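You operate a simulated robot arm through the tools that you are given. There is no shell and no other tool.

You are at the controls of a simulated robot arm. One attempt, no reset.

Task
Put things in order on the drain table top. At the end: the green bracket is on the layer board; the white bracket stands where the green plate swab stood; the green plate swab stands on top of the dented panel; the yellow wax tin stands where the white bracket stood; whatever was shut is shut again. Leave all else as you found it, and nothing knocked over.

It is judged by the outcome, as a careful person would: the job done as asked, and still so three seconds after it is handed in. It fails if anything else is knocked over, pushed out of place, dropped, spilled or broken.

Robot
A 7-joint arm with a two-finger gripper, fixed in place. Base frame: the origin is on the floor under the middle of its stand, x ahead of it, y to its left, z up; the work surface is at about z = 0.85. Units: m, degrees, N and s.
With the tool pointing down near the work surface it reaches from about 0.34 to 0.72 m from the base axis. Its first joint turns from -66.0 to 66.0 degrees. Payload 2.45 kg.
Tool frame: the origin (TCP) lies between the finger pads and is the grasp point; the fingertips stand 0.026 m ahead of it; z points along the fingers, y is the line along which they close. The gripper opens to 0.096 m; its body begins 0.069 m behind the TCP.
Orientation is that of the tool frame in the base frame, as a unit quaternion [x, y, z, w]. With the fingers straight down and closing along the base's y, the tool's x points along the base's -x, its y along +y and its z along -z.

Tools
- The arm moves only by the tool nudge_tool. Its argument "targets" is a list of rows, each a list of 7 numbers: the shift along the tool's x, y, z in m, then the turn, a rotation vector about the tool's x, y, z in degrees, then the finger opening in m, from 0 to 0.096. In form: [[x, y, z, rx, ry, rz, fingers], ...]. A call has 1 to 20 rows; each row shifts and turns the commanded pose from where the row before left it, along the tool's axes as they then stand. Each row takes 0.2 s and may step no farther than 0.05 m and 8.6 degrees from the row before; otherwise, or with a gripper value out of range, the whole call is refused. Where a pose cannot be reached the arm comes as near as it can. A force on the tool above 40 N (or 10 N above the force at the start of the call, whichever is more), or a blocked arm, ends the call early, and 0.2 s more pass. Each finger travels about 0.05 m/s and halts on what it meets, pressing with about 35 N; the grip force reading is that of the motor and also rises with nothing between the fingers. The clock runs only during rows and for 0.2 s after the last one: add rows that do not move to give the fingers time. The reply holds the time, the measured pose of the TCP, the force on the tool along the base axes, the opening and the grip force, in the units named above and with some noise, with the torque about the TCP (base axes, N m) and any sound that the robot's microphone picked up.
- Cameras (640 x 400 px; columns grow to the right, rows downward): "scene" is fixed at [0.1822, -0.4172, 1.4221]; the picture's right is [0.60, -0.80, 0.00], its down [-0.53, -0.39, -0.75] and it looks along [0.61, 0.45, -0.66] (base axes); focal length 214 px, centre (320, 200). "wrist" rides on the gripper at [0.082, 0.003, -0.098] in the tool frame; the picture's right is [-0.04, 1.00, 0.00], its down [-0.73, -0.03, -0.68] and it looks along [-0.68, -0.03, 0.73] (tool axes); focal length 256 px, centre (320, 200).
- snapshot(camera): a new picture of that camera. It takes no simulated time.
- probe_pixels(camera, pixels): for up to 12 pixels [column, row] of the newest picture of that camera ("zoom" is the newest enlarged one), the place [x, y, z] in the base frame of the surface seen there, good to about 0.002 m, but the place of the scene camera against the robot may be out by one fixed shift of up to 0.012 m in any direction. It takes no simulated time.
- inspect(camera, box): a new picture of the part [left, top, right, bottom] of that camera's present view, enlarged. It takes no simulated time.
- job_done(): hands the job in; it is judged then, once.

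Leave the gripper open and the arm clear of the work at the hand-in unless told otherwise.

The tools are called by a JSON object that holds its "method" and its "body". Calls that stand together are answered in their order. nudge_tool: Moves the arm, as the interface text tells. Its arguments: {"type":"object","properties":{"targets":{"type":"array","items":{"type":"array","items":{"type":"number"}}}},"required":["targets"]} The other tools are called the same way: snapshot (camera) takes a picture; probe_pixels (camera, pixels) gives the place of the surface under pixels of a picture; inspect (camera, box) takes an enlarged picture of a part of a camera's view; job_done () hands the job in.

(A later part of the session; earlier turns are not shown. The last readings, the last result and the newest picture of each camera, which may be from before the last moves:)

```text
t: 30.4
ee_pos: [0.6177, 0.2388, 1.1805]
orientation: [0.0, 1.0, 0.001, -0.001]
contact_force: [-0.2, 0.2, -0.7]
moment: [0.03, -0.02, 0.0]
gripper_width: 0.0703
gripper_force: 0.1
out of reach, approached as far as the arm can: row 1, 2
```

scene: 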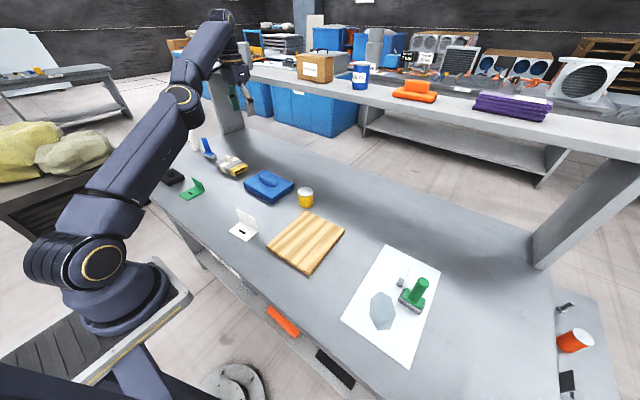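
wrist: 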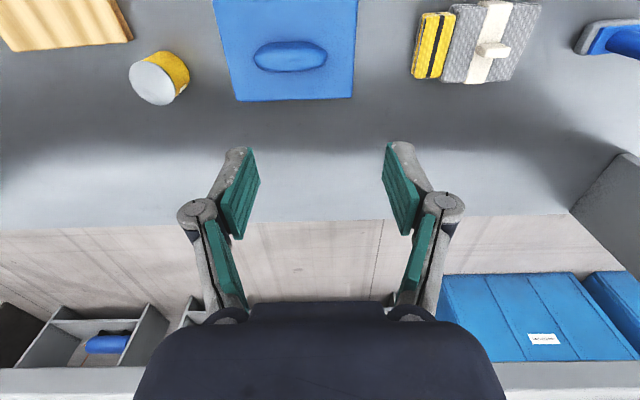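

It's locked exactly in line. A straight-down step should bend the elbow naturally, and there is 0.25 m of free height below. I'll try that.

{"method": "nudge_tool", "body": {"targets": [[0, 0, 0.03, 0, 0, 0, 0.07], [0, 0, 0.03, 0, 0, 0, 0.07]]}}

```text
t: 31.0
ee_pos: [0.6368, 0.2493, 1.1295]
orientation: [0.0, 1.0, 0.0, -0.001]
contact_force: [0.2, 0.1, -0.3]
moment: [0.02, 0.0, 0.01]
gripper_width: 0.07
gripper_force: 0.1
out of reach, approached as far as the arm can: row 1, 2
```

It slid down and outward along an arc, still blocked. I'll test a small outward step. If that works, the arm is in a bent-the-wrong-way shape rather than fully stretched, and I can unfold it through the straight pose.

{"method": "nudge_tool", "body": {"targets": [[-0.0139, 0.0055, 0, 0, 0, 0, 0.07]]}}

{"method": "inspect", "body": {"camera": "scene", "box": [20, 0, 320, 200]}}

```text
t: 31.4
ee_pos: [0.6383, 0.2469, 1.1256]
orientation: [0.001, 1.0, 0.0, 0.0]
contact_force: [0.0, -0.3, 0.5]
moment: [0.01, 0.03, 0.0]
gripper_width: 0.0702
gripper_force: 0.1
out of reach, approached as far as the arm can: row 1
```

```text
2.00 times, centred on (170, 100) of scene
```

zoom: 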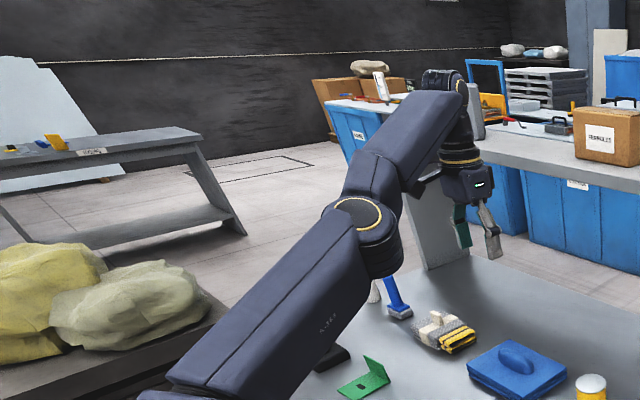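

Outward is blocked too, so the arm is truly straight. The elbow's hinge ring faces almost upward, so the elbow bends sideways. A sideways step should let it bend, so I'll try −y at this height, where it's free all round.

{"method": "nudge_tool", "body": {"targets": [[0, -0.03, 0, 0, 0, 0, 0.07], [0, -0.03, 0, 0, 0, 0, 0.07]]}}

{"method": "inspect", "body": {"camera": "scene", "box": [20, 0, 320, 200]}}

```text
t: 32.0
ee_pos: [0.6572, 0.1962, 1.1336]
orientation: [0.0, 1.0, 0.0, -0.001]
contact_force: [0.1, 0.1, 0.8]
moment: [-0.02, 0.0, -0.02]
gripper_width: 0.07
gripper_force: 0.0
out of reach, approached as far as the arm can: row 1, 2
```

```text
2.00 times, centred on (170, 100) of scene
```

zoom: 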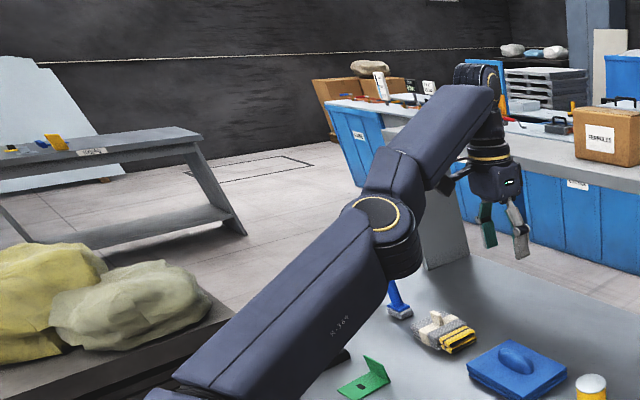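

It slid sideways without bending. I'll try the other side, +y with a little inward.

{"method": "nudge_tool", "body": {"targets": [[0.0134, 0.0273, 0, 0, 0, 0, 0.07], [0.0145, 0.0265, 0, 0, 0, 0, 0.07]]}}

{"method": "inspect", "body": {"camera": "scene", "box": [20, 0, 320, 200]}}

```text
t: 32.6
ee_pos: [0.6329, 0.2511, 1.1357]
orientation: [0.0, 1.0, -0.001, -0.001]
contact_force: [0.0, 0.2, 0.4]
moment: [0.0, -0.01, -0.04]
gripper_width: 0.0705
gripper_force: 0.0
out of reach, approached as far as the arm can: row 2
```

```text
2.00 times, centred on (170, 100) of scene
```

zoom: 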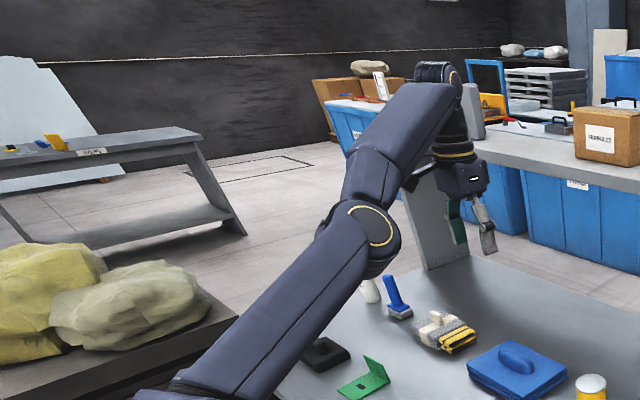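

The first of those steps succeeded and the elbow ring has turned to face sideways, which is the normal bend. I'll follow with a step up and slightly inward.

{"method": "nudge_tool", "body": {"targets": [[0.0107, -0.0042, -0.0168, 0, 0, 0, 0.07], [0.0107, -0.0042, -0.0168, 0, 0, 0, 0.07]]}}

{"method": "inspect", "body": {"camera": "scene", "box": [20, 0, 320, 200]}}

```text
t: 33.2
ee_pos: [0.616, 0.2459, 1.1735]
orientation: [0.0, 1.0, -0.001, 0.0]
contact_force: [0.0, -0.4, 0.3]
moment: [-0.02, -0.01, 0.0]
gripper_width: 0.0699
gripper_force: 0.1
out of reach, approached as far as the arm can: row 1, 2
```

```text
2.00 times, centred on (170, 100) of scene
```

zoom: 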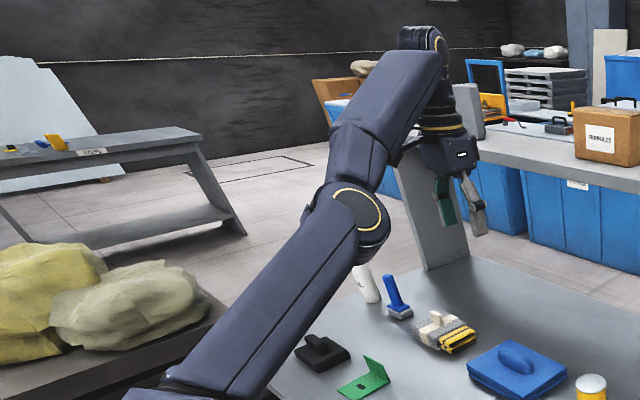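

The ring now faces sideways, so the elbow hinge is horizontal. With the hinge this way a plain downward step may bend it.

{"method": "nudge_tool", "body": {"targets": [[0.001, 0, 0.02, 0, 0, 0, 0.07], [0.002, 0, 0.02, 0, 0, 0, 0.07]]}}

{"method": "inspect", "body": {"camera": "scene", "box": [20, 0, 320, 200]}}

```text
t: 33.8
ee_pos: [0.6305, 0.2541, 1.1391]
orientation: [0.0, 1.0, 0.0, -0.001]
contact_force: [-0.1, -0.4, -1.0]
moment: [0.03, 0.01, 0.0]
gripper_width: 0.0698
gripper_force: 0.0
out of reach, approached as far as the arm can: row 1, 2
```

```text
2.00 times, centred on (170, 100) of scene
```

zoom: 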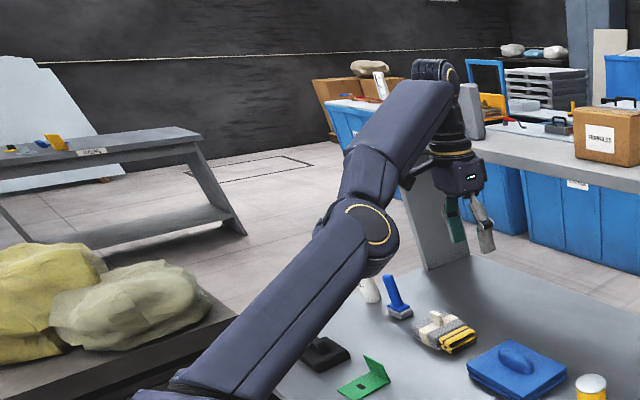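

The arm is still straight. I'll try a different way out: tilt the fingers inward by 8° while moving the tool inward. That loads the elbow directly, and I can turn the tool back down afterwards.

{"method": "nudge_tool", "body": {"targets": [[0.0417, -0.0168, 0, 3.0, 7.4, 0, 0.07]]}}

{"method": "inspect", "body": {"camera": "scene", "box": [20, 0, 320, 200]}}

```text
t: 34.2
ee_pos: [0.6144, 0.2237, 1.1485]
orientation: [0.022, 0.999, -0.009, -0.048]
contact_force: [-0.5, -1.1, 1.1]
moment: [0.08, 0.0, 0.0]
gripper_width: 0.0699
gripper_force: 0.2
out of reach, approached as far as the arm can: row 1
```

```text
2.00 times, centred on (170, 100) of scene
```

zoom: 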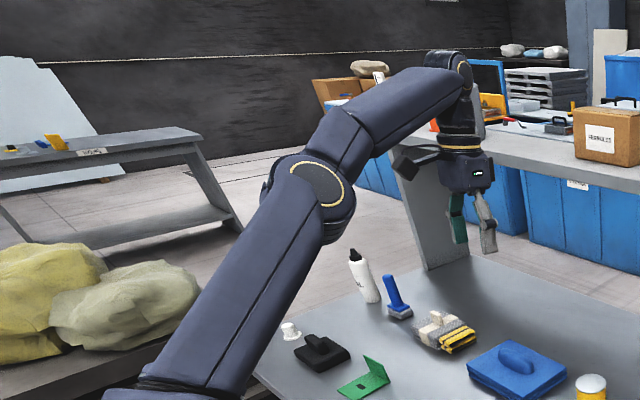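

That worked: the elbow is visibly bent upward again. The tool is tilted about 6°. I'll move inward a little more to get clear of the straight pose.

{"method": "nudge_tool", "body": {"targets": [[0.025, -0.01, 0.01, 0, 0, 0, 0.07], [0.025, -0.01, 0.01, 0, 0, 0, 0.07], [0.025, -0.01, 0.01, 0, 0, 0, 0.07]]}}

{"method": "inspect", "body": {"camera": "scene", "box": [20, 0, 320, 200]}}

```text
t: 35.0
ee_pos: [0.5087, 0.2058, 1.12]
orientation: [-0.001, 0.998, -0.027, -0.063]
contact_force: [-0.2, 0.0, 0.2]
moment: [-0.06, 0.01, 0.07]
gripper_width: 0.07
gripper_force: 0.1
```

```text
2.00 times, centred on (170, 100) of scene
```

zoom: 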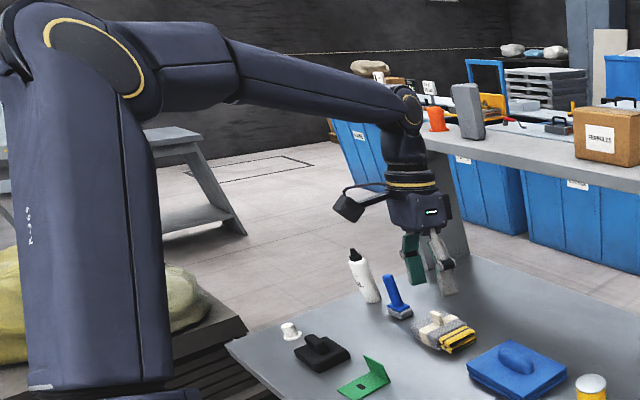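

The arm is properly bent again at (0.509, 0.206, 1.12). I'll undo the 8° tilt so the tool points straight down. From now on I'll stay well inside the reach limit.

{"method": "nudge_tool", "body": {"targets": [[0, 0, 0, -3.0, -7.4, 0, 0.07], [0, 0, 0, 0, 0, 0, 0.07]]}}

{"method": "snapshot", "body": {"camera": "scene"}}

```text
t: 35.6
ee_pos: [0.5104, 0.2043, 1.1194]
orientation: [0.0, 1.0, 0.001, 0.001]
contact_force: [-0.8, 0.3, 0.0]
moment: [0.01, -0.01, 0.04]
gripper_width: 0.07
gripper_force: 0.0
```

```text
taken
```

scene: 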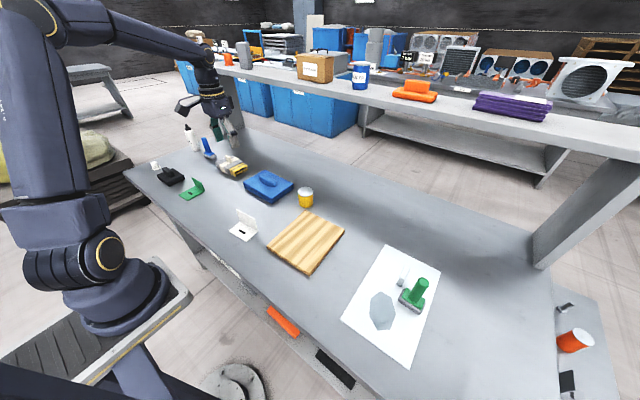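

The tool is square again and nothing is disturbed. Next I'll turn the gripper −90° about its axis so the fingers close along x, across the brackets' upright plates.

{"method": "nudge_tool", "body": {"targets": [[0, 0, 0, 0, 0, -8.1818, 0.06], [0, 0, 0, 0, 0, -8.1818, 0.06], [0, 0, 0, 0, 0, -8.1818, 0.06], [0, 0, 0, 0, 0, -8.1818, 0.06], [0, 0, 0, 0, 0, -8.1818, 0.06], [0, 0, 0, 0, 0, -8.1818, 0.06], [0, 0, 0, 0, 0, -8.1818, 0.06], [0, 0, 0, 0, 0, -8.1818, 0.06], [0, 0, 0, 0, 0, -8.1818, 0.06], [0, 0, 0, 0, 0, -8.1818, 0.06], [0, 0, 0, 0, 0, -8.182, 0.06], [0, 0, 0, 0, 0, 0, 0.06]]}}

{"method": "snapshot", "body": {"camera": "wrist"}}

```text
t: 38.2
ee_pos: [0.5106, 0.2044, 1.1204]
orientation: [0.708, -0.707, 0.0, 0.0]
contact_force: [0.6, 0.7, -0.3]
moment: [0.01, 0.01, 0.0]
gripper_width: 0.0601
gripper_force: 0.1
```

```text
taken
```

wrist: 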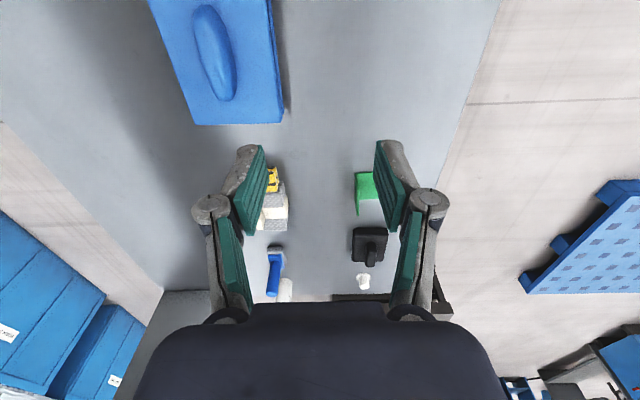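

The fingers now close along x. I'll move toward the green bracket, stopping short at about (0.45, 0.36, 1.06) for a close look.

{"method": "nudge_tool", "body": {"targets": [[-0.039, 0.015, 0.015, 0, 0, 0, 0.06], [-0.039, 0.015, 0.015, 0, 0, 0, 0.06], [-0.039, 0.015, 0.015, 0, 0, 0, 0.06], [-0.039, 0.015, 0.015, 0, 0, 0, 0.06], [0, 0, 0, 0, 0, 0, 0.06]]}}

{"method": "snapshot", "body": {"camera": "wrist"}}

```text
t: 39.4
ee_pos: [0.4502, 0.3615, 1.0598]
orientation: [0.707, -0.707, 0.0, 0.0]
contact_force: [-0.1, -0.1, 0.5]
moment: [0.01, -0.02, 0.0]
gripper_width: 0.06
gripper_force: 0.1
```

```text
taken
```

wrist: 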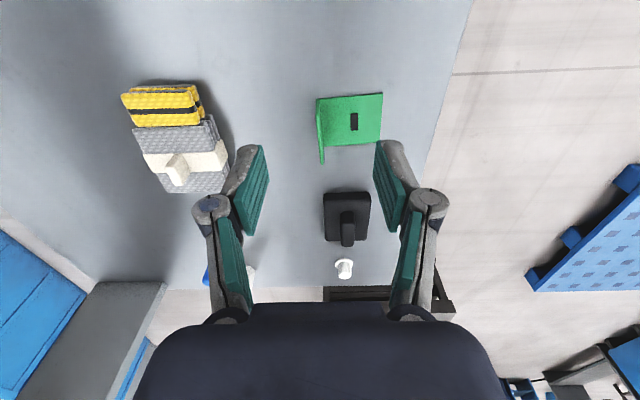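

The green bracket is at (348,125), with its upright plate at (321,130). I'll enlarge and probe its corners and plate line.

{"method": "inspect", "body": {"camera": "wrist", "box": [300, 80, 400, 180]}}

{"method": "probe_pixels", "body": {"camera": "wrist", "pixels": [[318, 99], [382, 95], [380, 140], [325, 146], [322, 162], [320, 150], [319, 125], [317, 105], [323, 155], [330, 120], [352, 100], [352, 142]]}}

```text
4.00 times, centred on (350, 130) of wrist
```

zoom: 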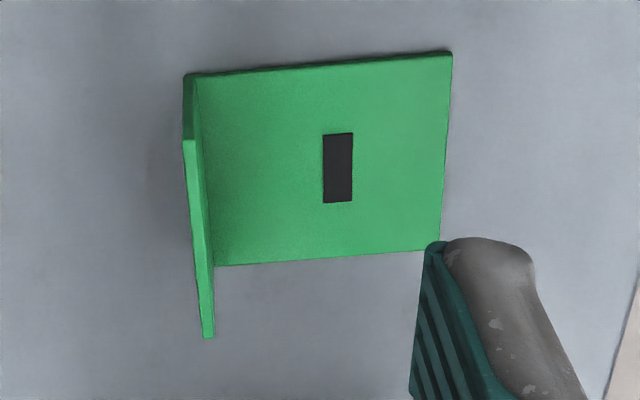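

```text
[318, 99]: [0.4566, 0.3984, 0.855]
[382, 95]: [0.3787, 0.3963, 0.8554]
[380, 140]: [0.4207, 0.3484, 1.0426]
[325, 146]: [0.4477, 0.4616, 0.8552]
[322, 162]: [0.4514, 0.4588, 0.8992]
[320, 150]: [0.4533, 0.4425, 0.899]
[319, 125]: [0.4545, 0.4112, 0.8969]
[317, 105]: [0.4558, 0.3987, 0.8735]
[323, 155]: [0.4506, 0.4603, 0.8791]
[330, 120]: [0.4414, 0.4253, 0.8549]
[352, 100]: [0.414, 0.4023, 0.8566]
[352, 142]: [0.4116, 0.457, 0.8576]
```

The green bracket:
- **Base:** x 0.378–0.457, y 0.397–0.460.
- **Upright plate:** centred near (0.4525, 0.429), turned about 4°, top z≈0.899.

I'll align the fingers by −4°, move over the plate, and go down to z≈0.96 first.

{"method": "nudge_tool", "body": {"targets": [[-0.0335, -0.0012, 0, 0, 0, 0, 0.06], [-0.0335, -0.0011, 0, 0, 0, -4, 0.06], [0, 0, 0.035, 0, 0, 0, 0.06], [0, 0, 0.035, 0, 0, 0, 0.06], [0, 0, 0.03, 0, 0, 0, 0.06], [0, 0, 0, 0, 0, 0, 0.06]]}}

{"method": "snapshot", "body": {"camera": "wrist"}}

{"method": "inspect", "body": {"camera": "scene", "box": [120, 100, 280, 220]}}

```text
t: 40.8
ee_pos: [0.4533, 0.4279, 0.9612]
orientation: [0.731, -0.682, -0.001, -0.001]
contact_force: [0.4, -0.4, -0.2]
moment: [-0.03, 0.0, 0.0]
gripper_width: 0.0601
gripper_force: 0.1
```

```text
taken
```

wrist: 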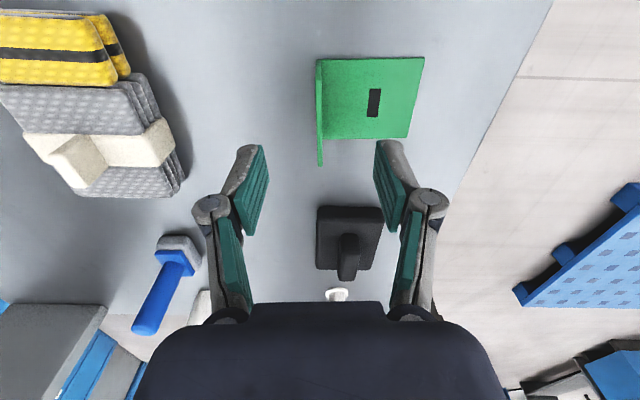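

```text
3.33 times, centred on (200, 160) of scene
```

zoom: 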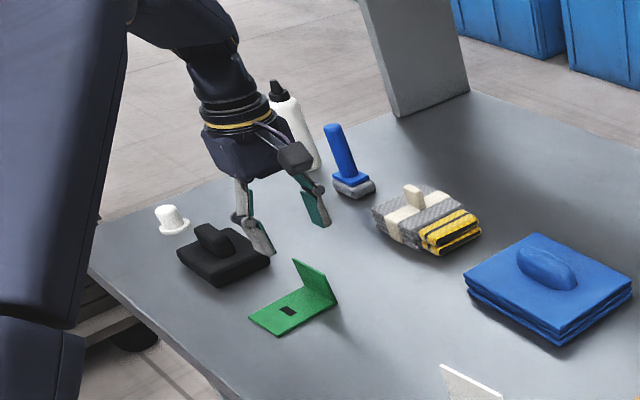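

The plate's edge lies vertical at column 320, midway between the fingers. I'll go down to TCP z≈0.892.

{"method": "nudge_tool", "body": {"targets": [[0, 0, 0.025, 0, 0, 0, 0.06], [0, 0, 0.025, 0, 0, 0, 0.06], [0, 0, 0.0185, 0, 0, 0, 0.06], [0, 0, 0, 0, 0, 0, 0.06]]}}

{"method": "snapshot", "body": {"camera": "wrist"}}

{"method": "inspect", "body": {"camera": "scene", "box": [120, 100, 280, 220]}}

```text
t: 41.8
ee_pos: [0.4527, 0.429, 0.8935]
orientation: [0.732, -0.682, 0.001, 0.0]
contact_force: [0.2, -0.4, 1.0]
moment: [0.0, 0.05, 0.02]
gripper_width: 0.06
gripper_force: 0.1
```

```text
taken
```

wrist: 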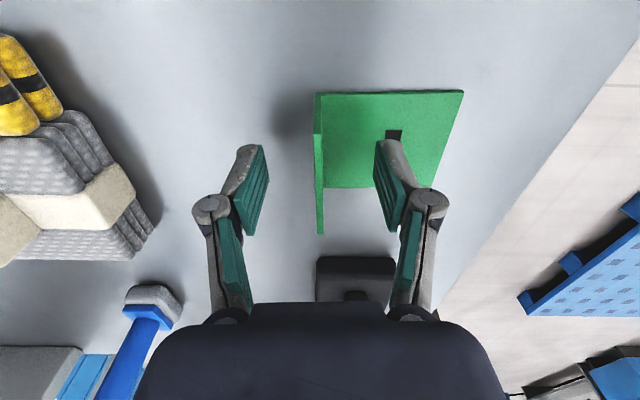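

```text
3.33 times, centred on (200, 160) of scene
```

zoom: 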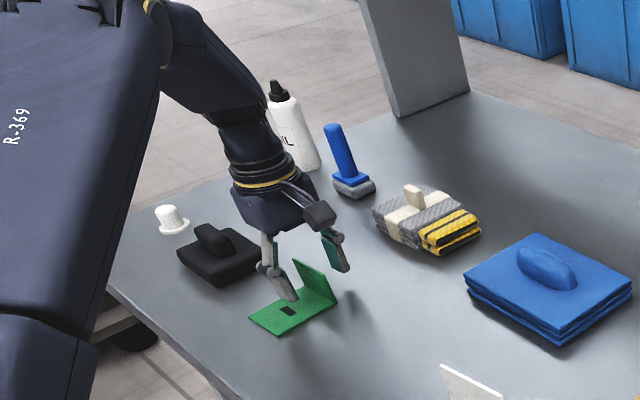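

The fingers straddle the upright plate with no contact. I'll close the grip.

{"method": "nudge_tool", "body": {"targets": [[0, 0, 0, 0, 0, 0, 0.04], [0, 0, 0, 0, 0, 0, 0.02], [0, 0, 0, 0, 0, 0, 0.0], [0, 0, 0, 0, 0, 0, 0.0], [0, 0, 0, 0, 0, 0, 0.0], [0, 0, 0, 0, 0, 0, 0.0]]}}

{"method": "snapshot", "body": {"camera": "wrist"}}

```text
t: 43.2
ee_pos: [0.4536, 0.4275, 0.8935]
orientation: [0.731, -0.682, 0.0, 0.0]
contact_force: [-1.0, 0.6, -0.8]
moment: [0.12, 0.02, 0.08]
gripper_width: 0.0058
gripper_force: 32.1
```

```text
taken
```

wrist: 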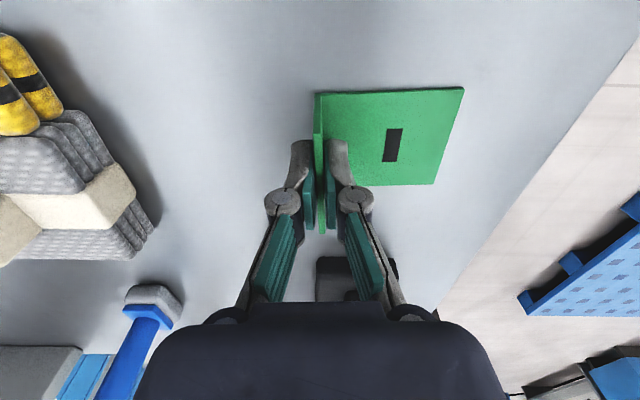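

The plate is gripped: 5.8 mm wide at 32 N. I'll lift 0.10 m straight up and check.

{"method": "nudge_tool", "body": {"targets": [[0, 0, -0.01, 0, 0, 0, 0], [0, 0, -0.025, 0, 0, 0, 0], [0, 0, -0.025, 0, 0, 0, 0], [0, 0, -0.025, 0, 0, 0, 0], [0, 0, -0.015, 0, 0, 0, 0], [0, 0, 0, 0, 0, 0, 0]]}}

{"method": "snapshot", "body": {"camera": "wrist"}}

{"method": "inspect", "body": {"camera": "scene", "box": [120, 80, 280, 220]}}

```text
t: 44.6
ee_pos: [0.4533, 0.4269, 0.9921]
orientation: [0.732, -0.682, 0.0, 0.0]
contact_force: [-0.3, 0.3, -1.8]
moment: [0.0, -0.04, 0.01]
gripper_width: 0.0058
gripper_force: 32.6
```

```text
taken
```

wrist: 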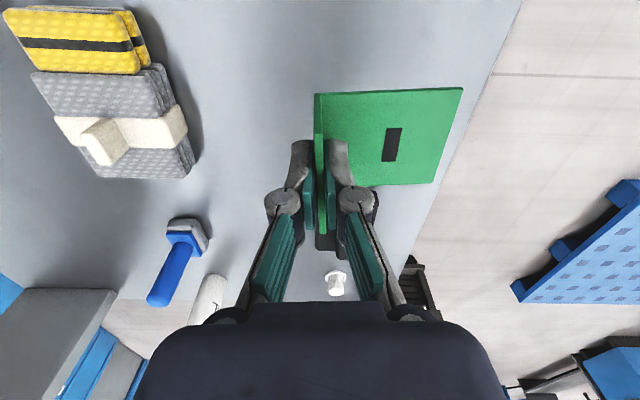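

```text
2.86 times, centred on (200, 150) of scene
```

zoom: 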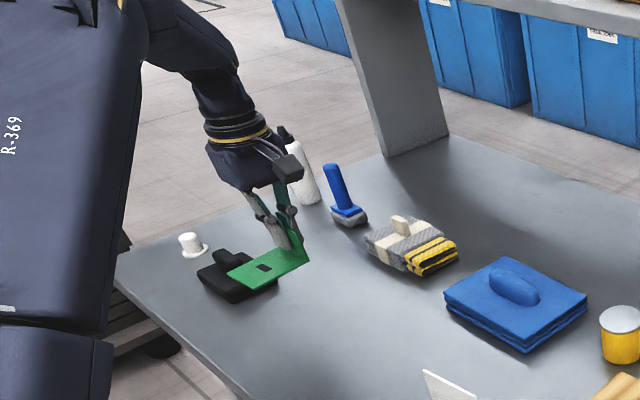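

The bracket is held level. I'll carry it to above the wooden board, TCP target (0.547, −0.115), with its underside at z≈0.95.

{"method": "nudge_tool", "body": {"targets": [[0.02, -0.002, 0, 0, 0, 0, 0], [0.0391, -0.004, 0, 0, 0, 0, 0], [0.0391, -0.004, 0, 0, 0, 0, 0], [0.0391, -0.004, 0, 0, 0, 0, 0], [0.0391, -0.004, 0, 0, 0, 0, 0], [0.0391, -0.004, 0, 0, 0, 0, 0], [0.0391, -0.004, 0, 0, 0, 0, 0], [0.0391, -0.004, 0, 0, 0, 0, 0], [0.0391, -0.004, 0, 0, 0, 0, 0], [0.0391, -0.004, 0, 0, 0, 0, 0], [0.0391, -0.004, 0, 0, 0, 0, 0], [0.0391, -0.004, 0, 0, 0, 0, 0], [0.0391, -0.004, 0, 0, 0, 0, 0], [0.0391, -0.004, 0, 0, 0, 0, 0], [0.0191, -0.002, 0, 0, 0, 0, 0], [0, 0, 0, 0, 0, 0, 0]]}}

{"method": "snapshot", "body": {"camera": "wrist"}}

{"method": "snapshot", "body": {"camera": "scene"}}

```text
t: 48.0
ee_pos: [0.5446, -0.1144, 0.9912]
orientation: [0.731, -0.682, -0.001, 0.001]
contact_force: [0.8, -0.4, -1.2]
moment: [-0.02, -0.06, -0.03]
gripper_width: 0.0056
gripper_force: 32.4
```

```text
taken
```

wrist: 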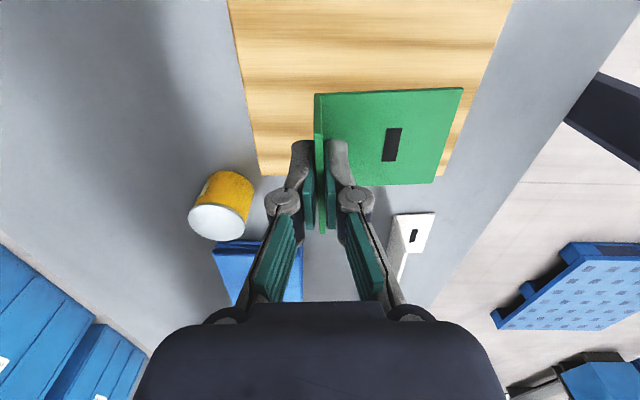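

```text
taken
```

scene: 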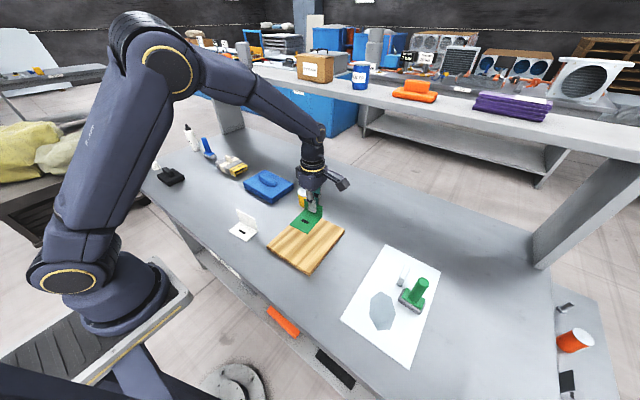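

The bracket is above the board at (0.545, −0.114). I'll lower to about 4 mm above the board and look.

{"method": "nudge_tool", "body": {"targets": [[0, 0, 0.02, 0, 0, 0, 0], [0, 0, 0.025, 0, 0, 0, 0], [0, 0, 0.02, 0, 0, 0, 0], [0, 0, 0.01, 0, 0, 0, 0], [0, 0, 0, 0, 0, 0, 0]]}}

{"method": "snapshot", "body": {"camera": "wrist"}}

{"method": "inspect", "body": {"camera": "scene", "box": [220, 160, 380, 290]}}

```text
t: 49.2
ee_pos: [0.545, -0.1141, 0.9153]
orientation: [0.731, -0.683, 0.0, 0.0]
contact_force: [0.1, -0.2, -2.2]
moment: [0.01, -0.06, 0.02]
gripper_width: 0.0062
gripper_force: 32.4
```

```text
taken
```

wrist: 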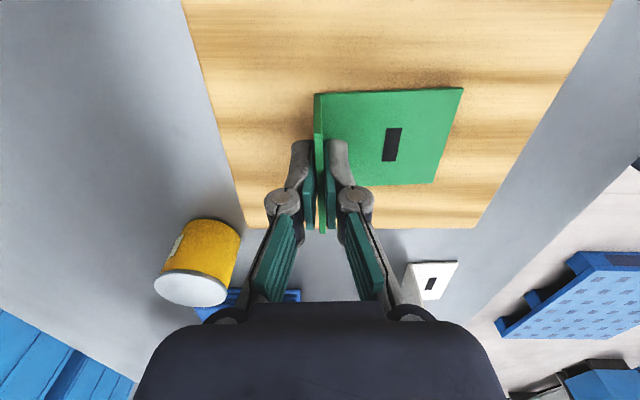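

```text
3.08 times, centred on (300, 225) of scene
```

zoom: 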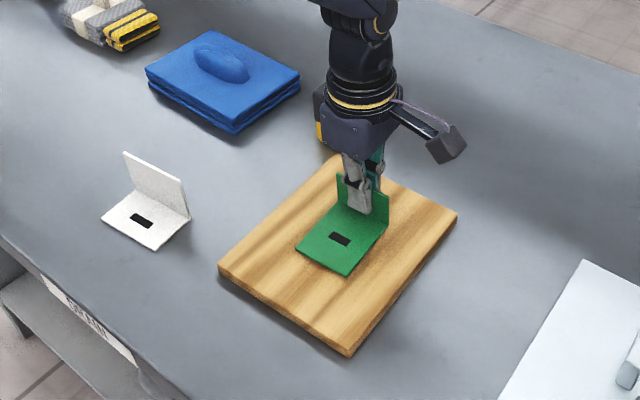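

The bracket is well inside the board's edges. I'll lower it in small steps until contact.

{"method": "nudge_tool", "body": {"targets": [[0, 0, 0.001, 0, 0, 0, 0], [0, 0, 0.001, 0, 0, 0, 0], [0, 0, 0.001, 0, 0, 0, 0], [0, 0, 0.0005, 0, 0, 0, 0], [0, 0, 0, 0, 0, 0, 0]]}}

```text
t: 50.4
ee_pos: [0.5456, -0.1148, 0.9131]
orientation: [0.731, -0.682, 0.0, 0.0]
contact_force: [0.3, 1.2, -2.8]
moment: [0.01, -0.06, 0.02]
gripper_width: 0.0063
gripper_force: 32.8
```

No contact yet. I'll keep going in half-millimetre steps.

{"method": "nudge_tool", "body": {"targets": [[0, 0, 0.0005, 0, 0, 0, 0], [0, 0, 0.0005, 0, 0, 0, 0], [0, 0, 0.0005, 0, 0, 0, 0], [0, 0, 0, 0, 0, 0, 0]]}}

```text
t: 51.4
ee_pos: [0.5462, -0.1152, 0.9123]
orientation: [0.731, -0.683, -0.001, 0.0]
contact_force: [-0.2, 0.1, -1.7]
moment: [0.02, -0.01, 0.0]
gripper_width: 0.0059
gripper_force: 32.2
```

{"method": "nudge_tool", "body": {"targets": [[0, 0, 0.0005, 0, 0, 0, 0], [0, 0, 0.0005, 0, 0, 0, 0], [0, 0, 0, 0, 0, 0, 0]]}}

```text
t: 52.2
ee_pos: [0.5477, -0.1142, 0.9126]
orientation: [0.731, -0.682, 0.0, -0.001]
contact_force: [-2.1, 2.7, 11.0]
moment: [0.12, 0.08, -0.01]
gripper_width: 0.0061
gripper_force: 32.8
```

Contact is made at +11 N. I'll ease up half a millimetre and open the fingers.

{"method": "nudge_tool", "body": {"targets": [[0, 0, -0.0006, 0, 0, 0, 0], [0, 0, 0, 0, 0, 0, 0.012], [0, 0, 0, 0, 0, 0, 0.03], [0, 0, 0, 0, 0, 0, 0.05], [0, 0, 0, 0, 0, 0, 0.05], [0, 0, 0, 0, 0, 0, 0.05]]}}

{"method": "snapshot", "body": {"camera": "wrist"}}

{"method": "inspect", "body": {"camera": "scene", "box": [220, 160, 380, 290]}}

```text
t: 53.6
ee_pos: [0.5467, -0.1138, 0.912]
orientation: [0.732, -0.682, 0.0, 0.0]
contact_force: [0.0, -0.1, 0.1]
moment: [-0.01, 0.0, 0.01]
gripper_width: 0.05
gripper_force: 0.1
```

```text
taken
```

wrist: 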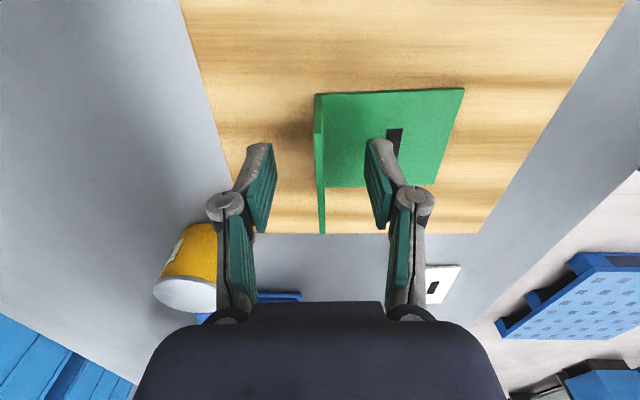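

```text
3.08 times, centred on (300, 225) of scene
```

zoom: 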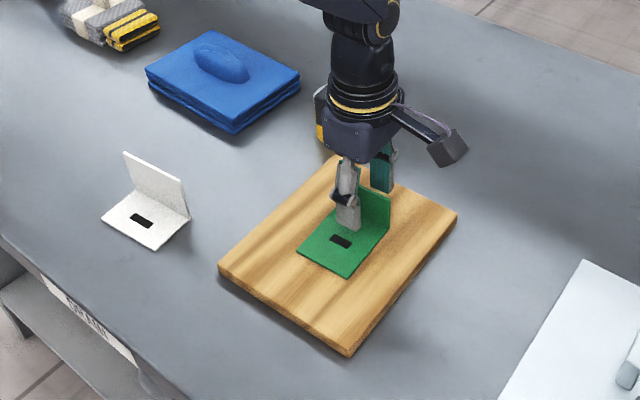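

The green bracket stands on the board and is released. I'll retreat straight up 0.12 m, then move to a viewing spot in front of the white bracket.

{"method": "nudge_tool", "body": {"targets": [[0, 0, -0.01, 0, 0, 0, 0.05], [0, 0, -0.025, 0, 0, 0, 0.05], [0, 0, -0.03, 0, 0, 0, 0.05], [0, 0, -0.03, 0, 0, 0, 0.05], [0, 0, -0.025, 0, 0, 0, 0.05], [-0.03535, 0.0251, 0, 0, 0, 0, 0.06], [-0.03535, 0.0251, 0, 0, 0, 0, 0.06], [-0.03535, 0.0251, 0, 0, 0, 0, 0.06], [-0.03535, 0.0251, 0, 0, 0, 0, 0.06], [0, 0, 0, 0, 0, 0, 0.06]]}}

{"method": "snapshot", "body": {"camera": "wrist"}}

{"method": "snapshot", "body": {"camera": "scene"}}

```text
t: 55.8
ee_pos: [0.4357, 0.0204, 1.0309]
orientation: [0.731, -0.683, 0.001, 0.0]
contact_force: [0.4, 0.0, 0.1]
moment: [0.02, 0.0, 0.0]
gripper_width: 0.0601
gripper_force: 0.0
```

```text
taken
```

wrist: 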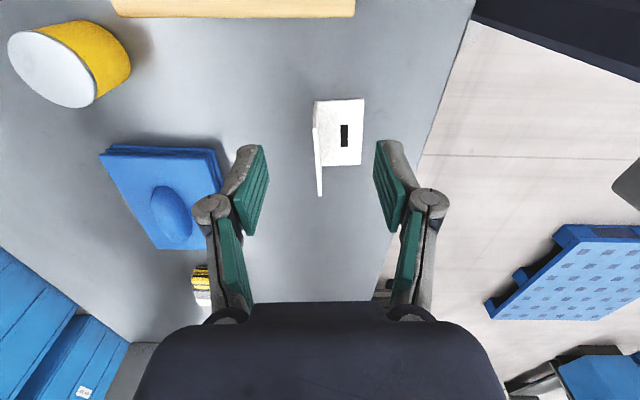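

```text
taken
```

scene: 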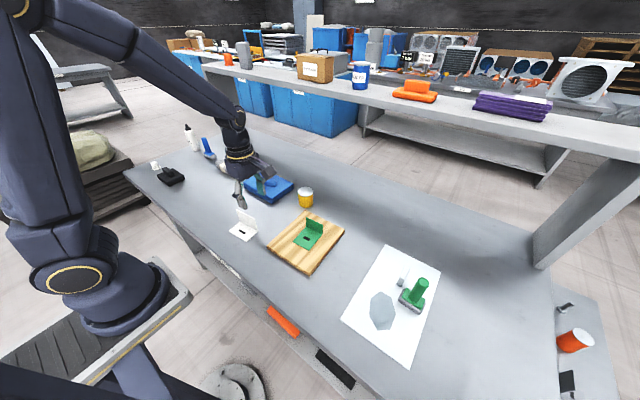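

The green bracket is in place on the board. The white bracket shows at (340,130) in the wrist view with its plate at column 317. I'll enlarge and probe it.

{"method": "inspect", "body": {"camera": "wrist", "box": [290, 80, 390, 210]}}

{"method": "probe_pixels", "body": {"camera": "wrist", "pixels": [[315, 103], [363, 101], [360, 162], [324, 165], [319, 193], [314, 132], [317, 165], [318, 180], [316, 150], [345, 104], [345, 162], [315, 120]]}}

```text
3.08 times, centred on (340, 145) of wrist
```

zoom: 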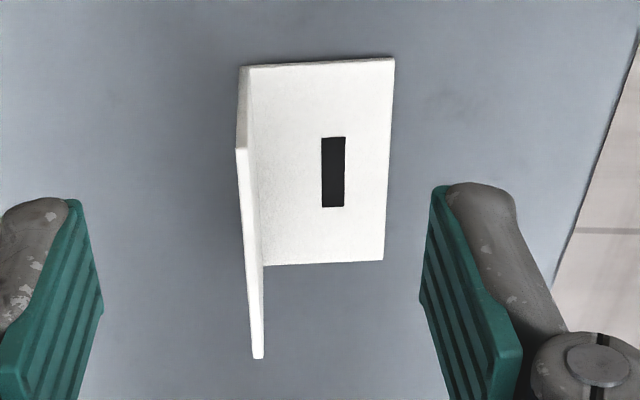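

```text
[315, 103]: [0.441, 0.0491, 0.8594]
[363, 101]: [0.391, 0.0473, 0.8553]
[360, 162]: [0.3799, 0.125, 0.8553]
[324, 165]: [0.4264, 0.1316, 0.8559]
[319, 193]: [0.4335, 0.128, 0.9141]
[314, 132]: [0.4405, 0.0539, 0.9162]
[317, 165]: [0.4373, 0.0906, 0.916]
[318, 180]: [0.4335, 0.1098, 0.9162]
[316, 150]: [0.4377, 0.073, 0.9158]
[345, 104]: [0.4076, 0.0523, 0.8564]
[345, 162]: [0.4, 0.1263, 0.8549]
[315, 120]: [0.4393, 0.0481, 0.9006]
```

The white bracket's plate top runs from (0.4405, 0.054) to (0.4335, 0.128), turned about 6°, with its centre at (0.437, 0.0895). Its footprint centre is about (0.4104, 0.0894). I'll turn another −2°, move over the plate and descend to z≈0.95.

{"method": "nudge_tool", "body": {"targets": [[-0.0344, -0.003, 0, 0, 0, 0, 0.06], [-0.0344, -0.0029, 0, 0, 0, -2, 0.06], [0, 0, 0.03, 0, 0, 0, 0.06], [0, 0, 0.03, 0, 0, 0, 0.06], [0, 0, 0.02, 0, 0, 0, 0.06], [0, 0, 0, 0, 0, 0, 0.06]]}}

{"method": "snapshot", "body": {"camera": "wrist"}}

```text
t: 57.2
ee_pos: [0.4364, 0.0873, 0.9501]
orientation: [0.742, -0.67, 0.0, 0.0]
contact_force: [-0.2, 0.5, 0.0]
moment: [-0.03, 0.04, -0.01]
gripper_width: 0.0599
gripper_force: 0.0
```

```text
taken
```

wrist: 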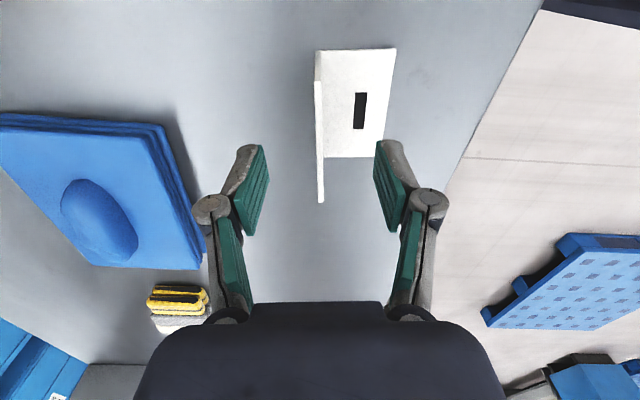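

The plate lies at column 318–321, centred and aligned. I'll descend to TCP z≈0.897 and close.

{"method": "nudge_tool", "body": {"targets": [[0, 0, 0.02, 0, 0, 0, 0.06], [0, 0, 0.02, 0, 0, 0, 0.06], [0, 0, 0.013, 0, 0, 0, 0.06], [0, 0, 0, 0, 0, 0, 0.06]]}}

{"method": "snapshot", "body": {"camera": "wrist"}}

{"method": "inspect", "body": {"camera": "scene", "box": [180, 140, 320, 260]}}

```text
t: 58.2
ee_pos: [0.4361, 0.0878, 0.8974]
orientation: [0.743, -0.669, -0.001, 0.0]
contact_force: [0.5, -0.3, -0.3]
moment: [-0.03, 0.01, 0.03]
gripper_width: 0.0602
gripper_force: 0.1
```

```text
taken
```

wrist: 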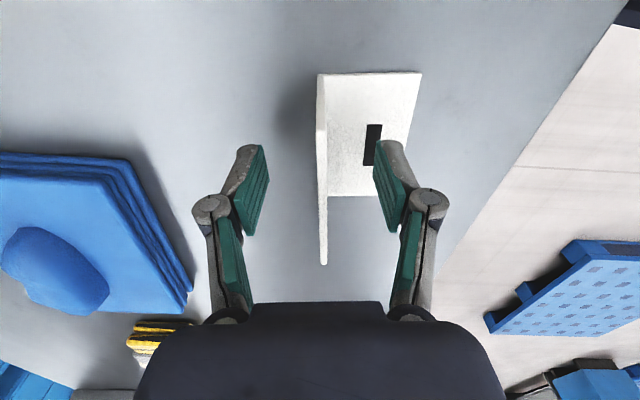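

```text
3.33 times, centred on (250, 200) of scene
```

zoom: 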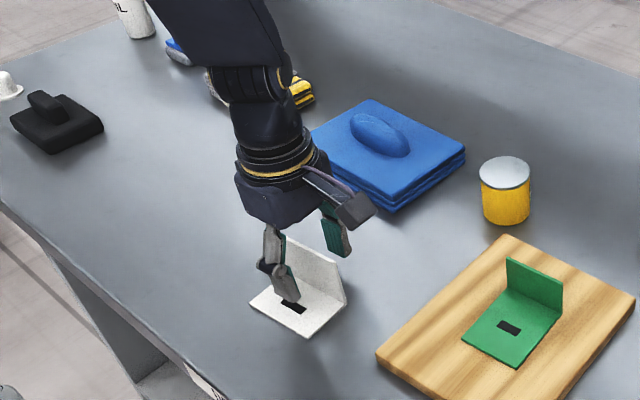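

The fingers straddle the white plate cleanly. I'll close the grip.

{"method": "nudge_tool", "body": {"targets": [[0, 0, 0, 0, 0, 0, 0.04], [0, 0, 0, 0, 0, 0, 0.02], [0, 0, 0, 0, 0, 0, 0.0], [0, 0, 0, 0, 0, 0, 0.0], [0, 0, 0, 0, 0, 0, 0.0], [0, 0, 0, 0, 0, 0, 0.0]]}}

{"method": "snapshot", "body": {"camera": "wrist"}}

```text
t: 59.6
ee_pos: [0.4361, 0.0887, 0.898]
orientation: [0.743, -0.669, 0.001, 0.001]
contact_force: [-1.4, -1.2, 0.1]
moment: [-0.12, 0.02, -0.04]
gripper_width: 0.0062
gripper_force: 32.9
```

```text
taken
```

wrist: 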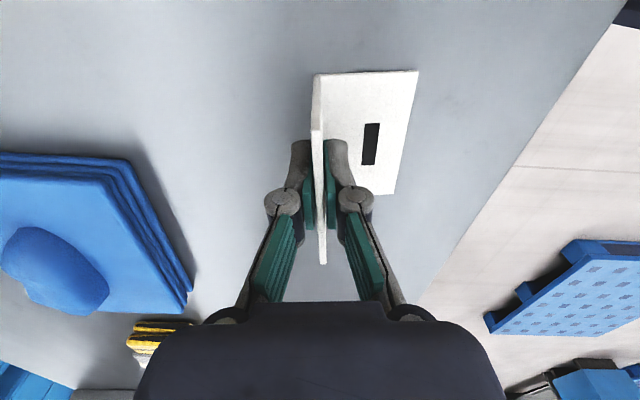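

The white bracket is gripped: 6.2 mm at 33 N. I'll lift 0.09 m and carry it to where the swab stood (footprint centre 0.469, 0.3095, so TCP 0.495, 0.3085).

{"method": "nudge_tool", "body": {"targets": [[0, 0, -0.01, 0, 0, 0, 0], [0, 0, -0.025, 0, 0, 0, 0], [0, 0, -0.03, 0, 0, 0, 0], [0, 0, -0.025, 0, 0, 0, 0], [-0.0177, -0.0068, 0, 0, 0, 0, 0], [-0.03543, -0.0136, 0, 0, 0, 0, 0], [-0.03543, -0.0136, 0, 0, 0, 0, 0], [-0.03543, -0.0136, 0, 0, 0, 0, 0], [-0.03543, -0.0136, 0, 0, 0, 0, 0], [-0.03543, -0.0136, 0, 0, 0, 0, 0], [-0.0177, -0.0068, 0, 0, 0, 0, 0], [0, 0, 0, 0, 0, 0, 0]]}}

{"method": "snapshot", "body": {"camera": "wrist"}}

{"method": "snapshot", "body": {"camera": "scene"}}

```text
t: 62.2
ee_pos: [0.4961, 0.3075, 0.9886]
orientation: [0.742, -0.67, 0.0, 0.0]
contact_force: [-0.4, 0.6, -2.3]
moment: [-0.01, -0.03, -0.03]
gripper_width: 0.0059
gripper_force: 32.9
```

```text
taken
```

wrist: 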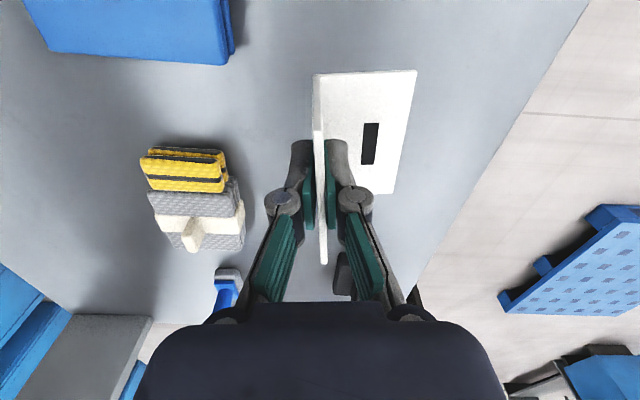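

```text
taken
```

scene: 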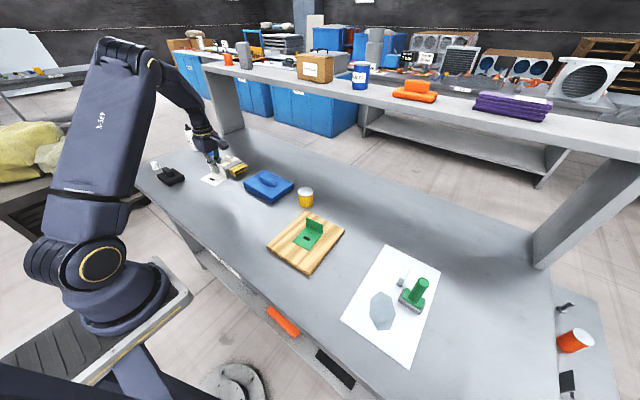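

I'll probe the held bracket's base corners at (320,78), (413,74), (392,189) and (335,192) to place it accurately.

{"method": "probe_pixels", "body": {"camera": "wrist", "pixels": [[317, 78], [413, 74], [393, 189], [358, 192], [365, 75], [402, 140], [322, 255], [317, 135], [320, 230]]}}

```text
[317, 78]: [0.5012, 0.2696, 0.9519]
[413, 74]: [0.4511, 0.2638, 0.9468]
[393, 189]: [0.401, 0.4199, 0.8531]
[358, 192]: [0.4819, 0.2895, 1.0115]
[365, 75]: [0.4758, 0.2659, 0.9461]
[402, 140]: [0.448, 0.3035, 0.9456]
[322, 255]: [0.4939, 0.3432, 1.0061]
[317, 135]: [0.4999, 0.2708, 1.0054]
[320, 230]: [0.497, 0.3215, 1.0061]
```

The footprint centre is about (0.472, 0.3075). I'll shift by (−3, +2) mm and lower to a few millimetres above the table.

{"method": "nudge_tool", "body": {"targets": [[-0.0023, 0.0028, 0, 0, 0, 0, 0], [0, 0, 0.025, 0, 0, 0, 0], [0, 0, 0.025, 0, 0, 0, 0], [0, 0, 0.02, 0, 0, 0, 0], [0, 0, 0.0155, 0, 0, 0, 0], [0, 0, 0, 0, 0, 0, 0]]}}

{"method": "snapshot", "body": {"camera": "wrist"}}

{"method": "inspect", "body": {"camera": "scene", "box": [140, 110, 300, 230]}}

```text
t: 63.6
ee_pos: [0.4953, 0.3111, 0.9029]
orientation: [0.743, -0.669, 0.0, 0.0]
contact_force: [-0.1, 0.0, -2.3]
moment: [0.0, 0.01, -0.01]
gripper_width: 0.0061
gripper_force: 32.1
```

```text
taken
```

wrist: 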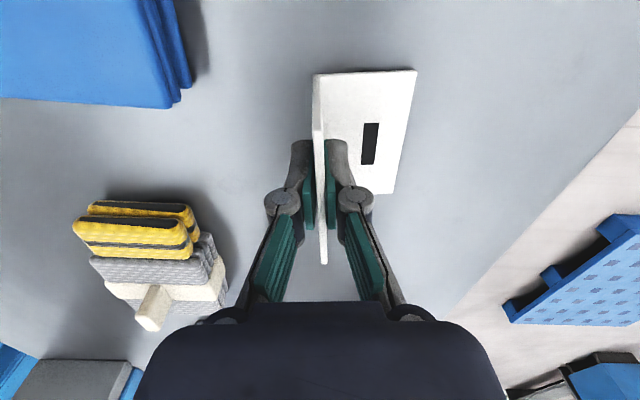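

```text
3.33 times, centred on (220, 170) of scene
```

zoom: 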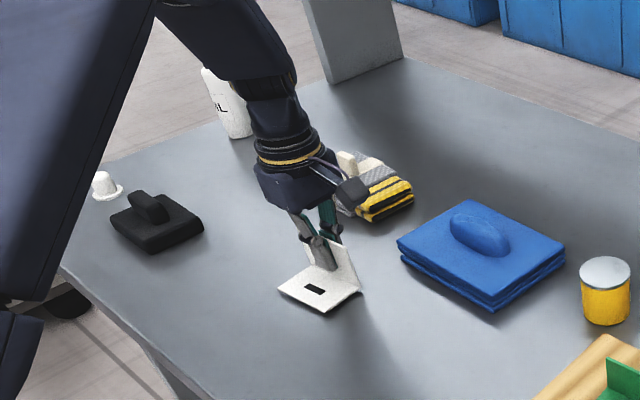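

The bracket hovers just above the swab's old spot, clear of the blue pad and the sponge. I'll lower it gently.

{"method": "nudge_tool", "body": {"targets": [[0, 0, 0.0015, 0, 0, 0, 0], [0, 0, 0.001, 0, 0, 0, 0], [0, 0, 0.001, 0, 0, 0, 0], [0, 0, 0.0005, 0, 0, 0, 0], [0, 0, 0, 0, 0, 0, 0]]}}

```text
t: 64.8
ee_pos: [0.4935, 0.3102, 0.8991]
orientation: [0.743, -0.669, 0.0, 0.0]
contact_force: [-0.1, -0.8, -2.8]
moment: [-0.03, 0.01, 0.0]
gripper_width: 0.0057
gripper_force: 32.5
```

{"method": "nudge_tool", "body": {"targets": [[0, 0, 0.0005, 0, 0, 0, 0], [0, 0, 0.0005, 0, 0, 0, 0], [0, 0, 0.0004, 0, 0, 0, 0], [0, 0, 0, 0, 0, 0, 0]]}}

```text
t: 65.8
ee_pos: [0.4936, 0.3108, 0.8995]
orientation: [0.743, -0.669, 0.001, 0.0]
contact_force: [0.9, -3.3, 10.7]
moment: [-0.25, -0.03, 0.06]
gripper_width: 0.0059
gripper_force: 32.8
```

Contact is made at +10.7 N. I'll ease off slightly and open the fingers.

{"method": "nudge_tool", "body": {"targets": [[0, 0, -0.0004, 0, 0, 0, 0], [0, 0, 0, 0, 0, 0, 0.012], [0, 0, 0, 0, 0, 0, 0.03], [0, 0, 0, 0, 0, 0, 0.05], [0, 0, 0, 0, 0, 0, 0.05], [0, 0, 0, 0, 0, 0, 0.05]]}}

{"method": "snapshot", "body": {"camera": "wrist"}}

{"method": "inspect", "body": {"camera": "scene", "box": [140, 110, 300, 230]}}

```text
t: 67.2
ee_pos: [0.4929, 0.311, 0.8968]
orientation: [0.743, -0.669, 0.0, 0.0]
contact_force: [-0.2, -0.5, -0.1]
moment: [0.02, 0.02, 0.03]
gripper_width: 0.0501
gripper_force: 0.0
```

```text
taken
```

wrist: 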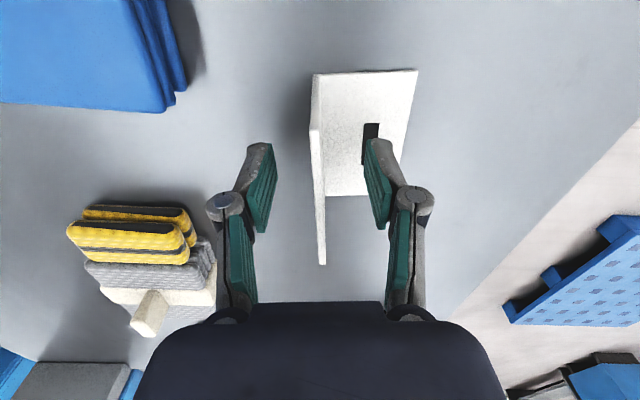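

```text
3.33 times, centred on (220, 170) of scene
```

zoom: 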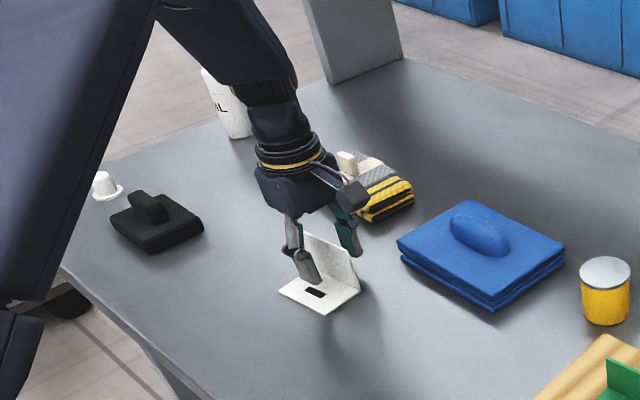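

The white bracket stands on its own. I'll retreat straight up, then move over toward the yellow tin for a close look, staying at z≈1.0.

{"method": "nudge_tool", "body": {"targets": [[0, 0, -0.01, 0, 0, 0, 0.05], [0, 0, -0.025, 0, 0, 0, 0.05], [0, 0, -0.03, 0, 0, 0, 0.05], [0, 0, -0.03, 0, 0, 0, 0.05], [0, 0, -0.025, 0, 0, 0, 0.05], [0.0426, -0.0108, 0.0019, 0, 0, 0, 0.08], [0.0426, -0.0108, 0.0019, 0, 0, 0, 0.08], [0.0426, -0.0108, 0.0019, 0, 0, 0, 0.08], [0.0426, -0.0108, 0.0019, 0, 0, 0, 0.08], [0.0426, -0.0108, 0.0019, 0, 0, 0, 0.08], [0.0426, -0.0108, 0.0019, 0, 0, 0, 0.08], [0.0426, -0.0108, 0.0019, 0, 0, 0, 0.08], [0.0426, -0.0108, 0.0019, 0, 0, 0, 0.08], [0.0426, -0.0108, 0.0019, 0, 0, 0, 0.08], [0, 0, 0, 0, 0, 0, 0.08]]}}

{"method": "snapshot", "body": {"camera": "wrist"}}

{"method": "snapshot", "body": {"camera": "scene"}}

```text
t: 70.4
ee_pos: [0.6332, -0.0616, 1.0024]
orientation: [0.743, -0.669, 0.0, -0.001]
contact_force: [0.0, 0.0, -0.3]
moment: [0.01, -0.02, 0.03]
gripper_width: 0.0798
gripper_force: 0.2
```

```text
taken
```

wrist: 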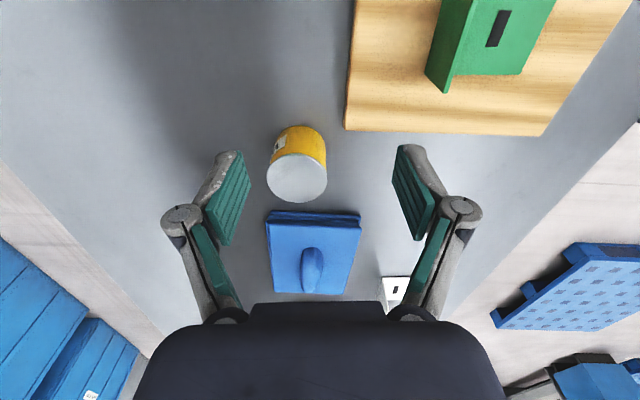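

```text
taken
```

scene: 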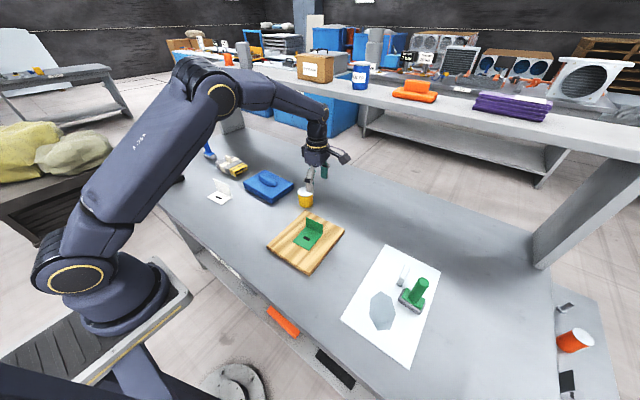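

The tin is at (298,165) in the wrist view, with a silver lid on top. I'll enlarge it and probe the lid's rim and sides.

{"method": "inspect", "body": {"camera": "wrist", "box": [250, 110, 350, 215]}}

{"method": "probe_pixels", "body": {"camera": "wrist", "pixels": [[297, 178], [270, 178], [325, 178], [297, 157], [297, 198], [300, 128], [300, 140], [300, 150], [272, 150], [326, 145], [280, 130], [320, 130]]}}

```text
3.81 times, centred on (300, 162) of wrist
```

zoom: 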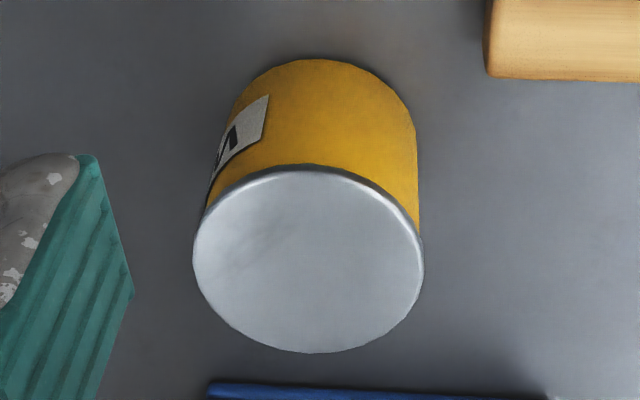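

```text
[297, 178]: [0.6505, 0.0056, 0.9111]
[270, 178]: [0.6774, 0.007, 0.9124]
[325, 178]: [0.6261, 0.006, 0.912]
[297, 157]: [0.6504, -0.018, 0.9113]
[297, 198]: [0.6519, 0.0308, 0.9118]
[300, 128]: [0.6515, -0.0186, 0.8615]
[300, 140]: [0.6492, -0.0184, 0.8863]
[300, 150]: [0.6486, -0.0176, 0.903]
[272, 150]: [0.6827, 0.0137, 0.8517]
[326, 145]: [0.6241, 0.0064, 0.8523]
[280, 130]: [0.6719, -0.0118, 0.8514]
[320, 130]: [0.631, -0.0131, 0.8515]
```

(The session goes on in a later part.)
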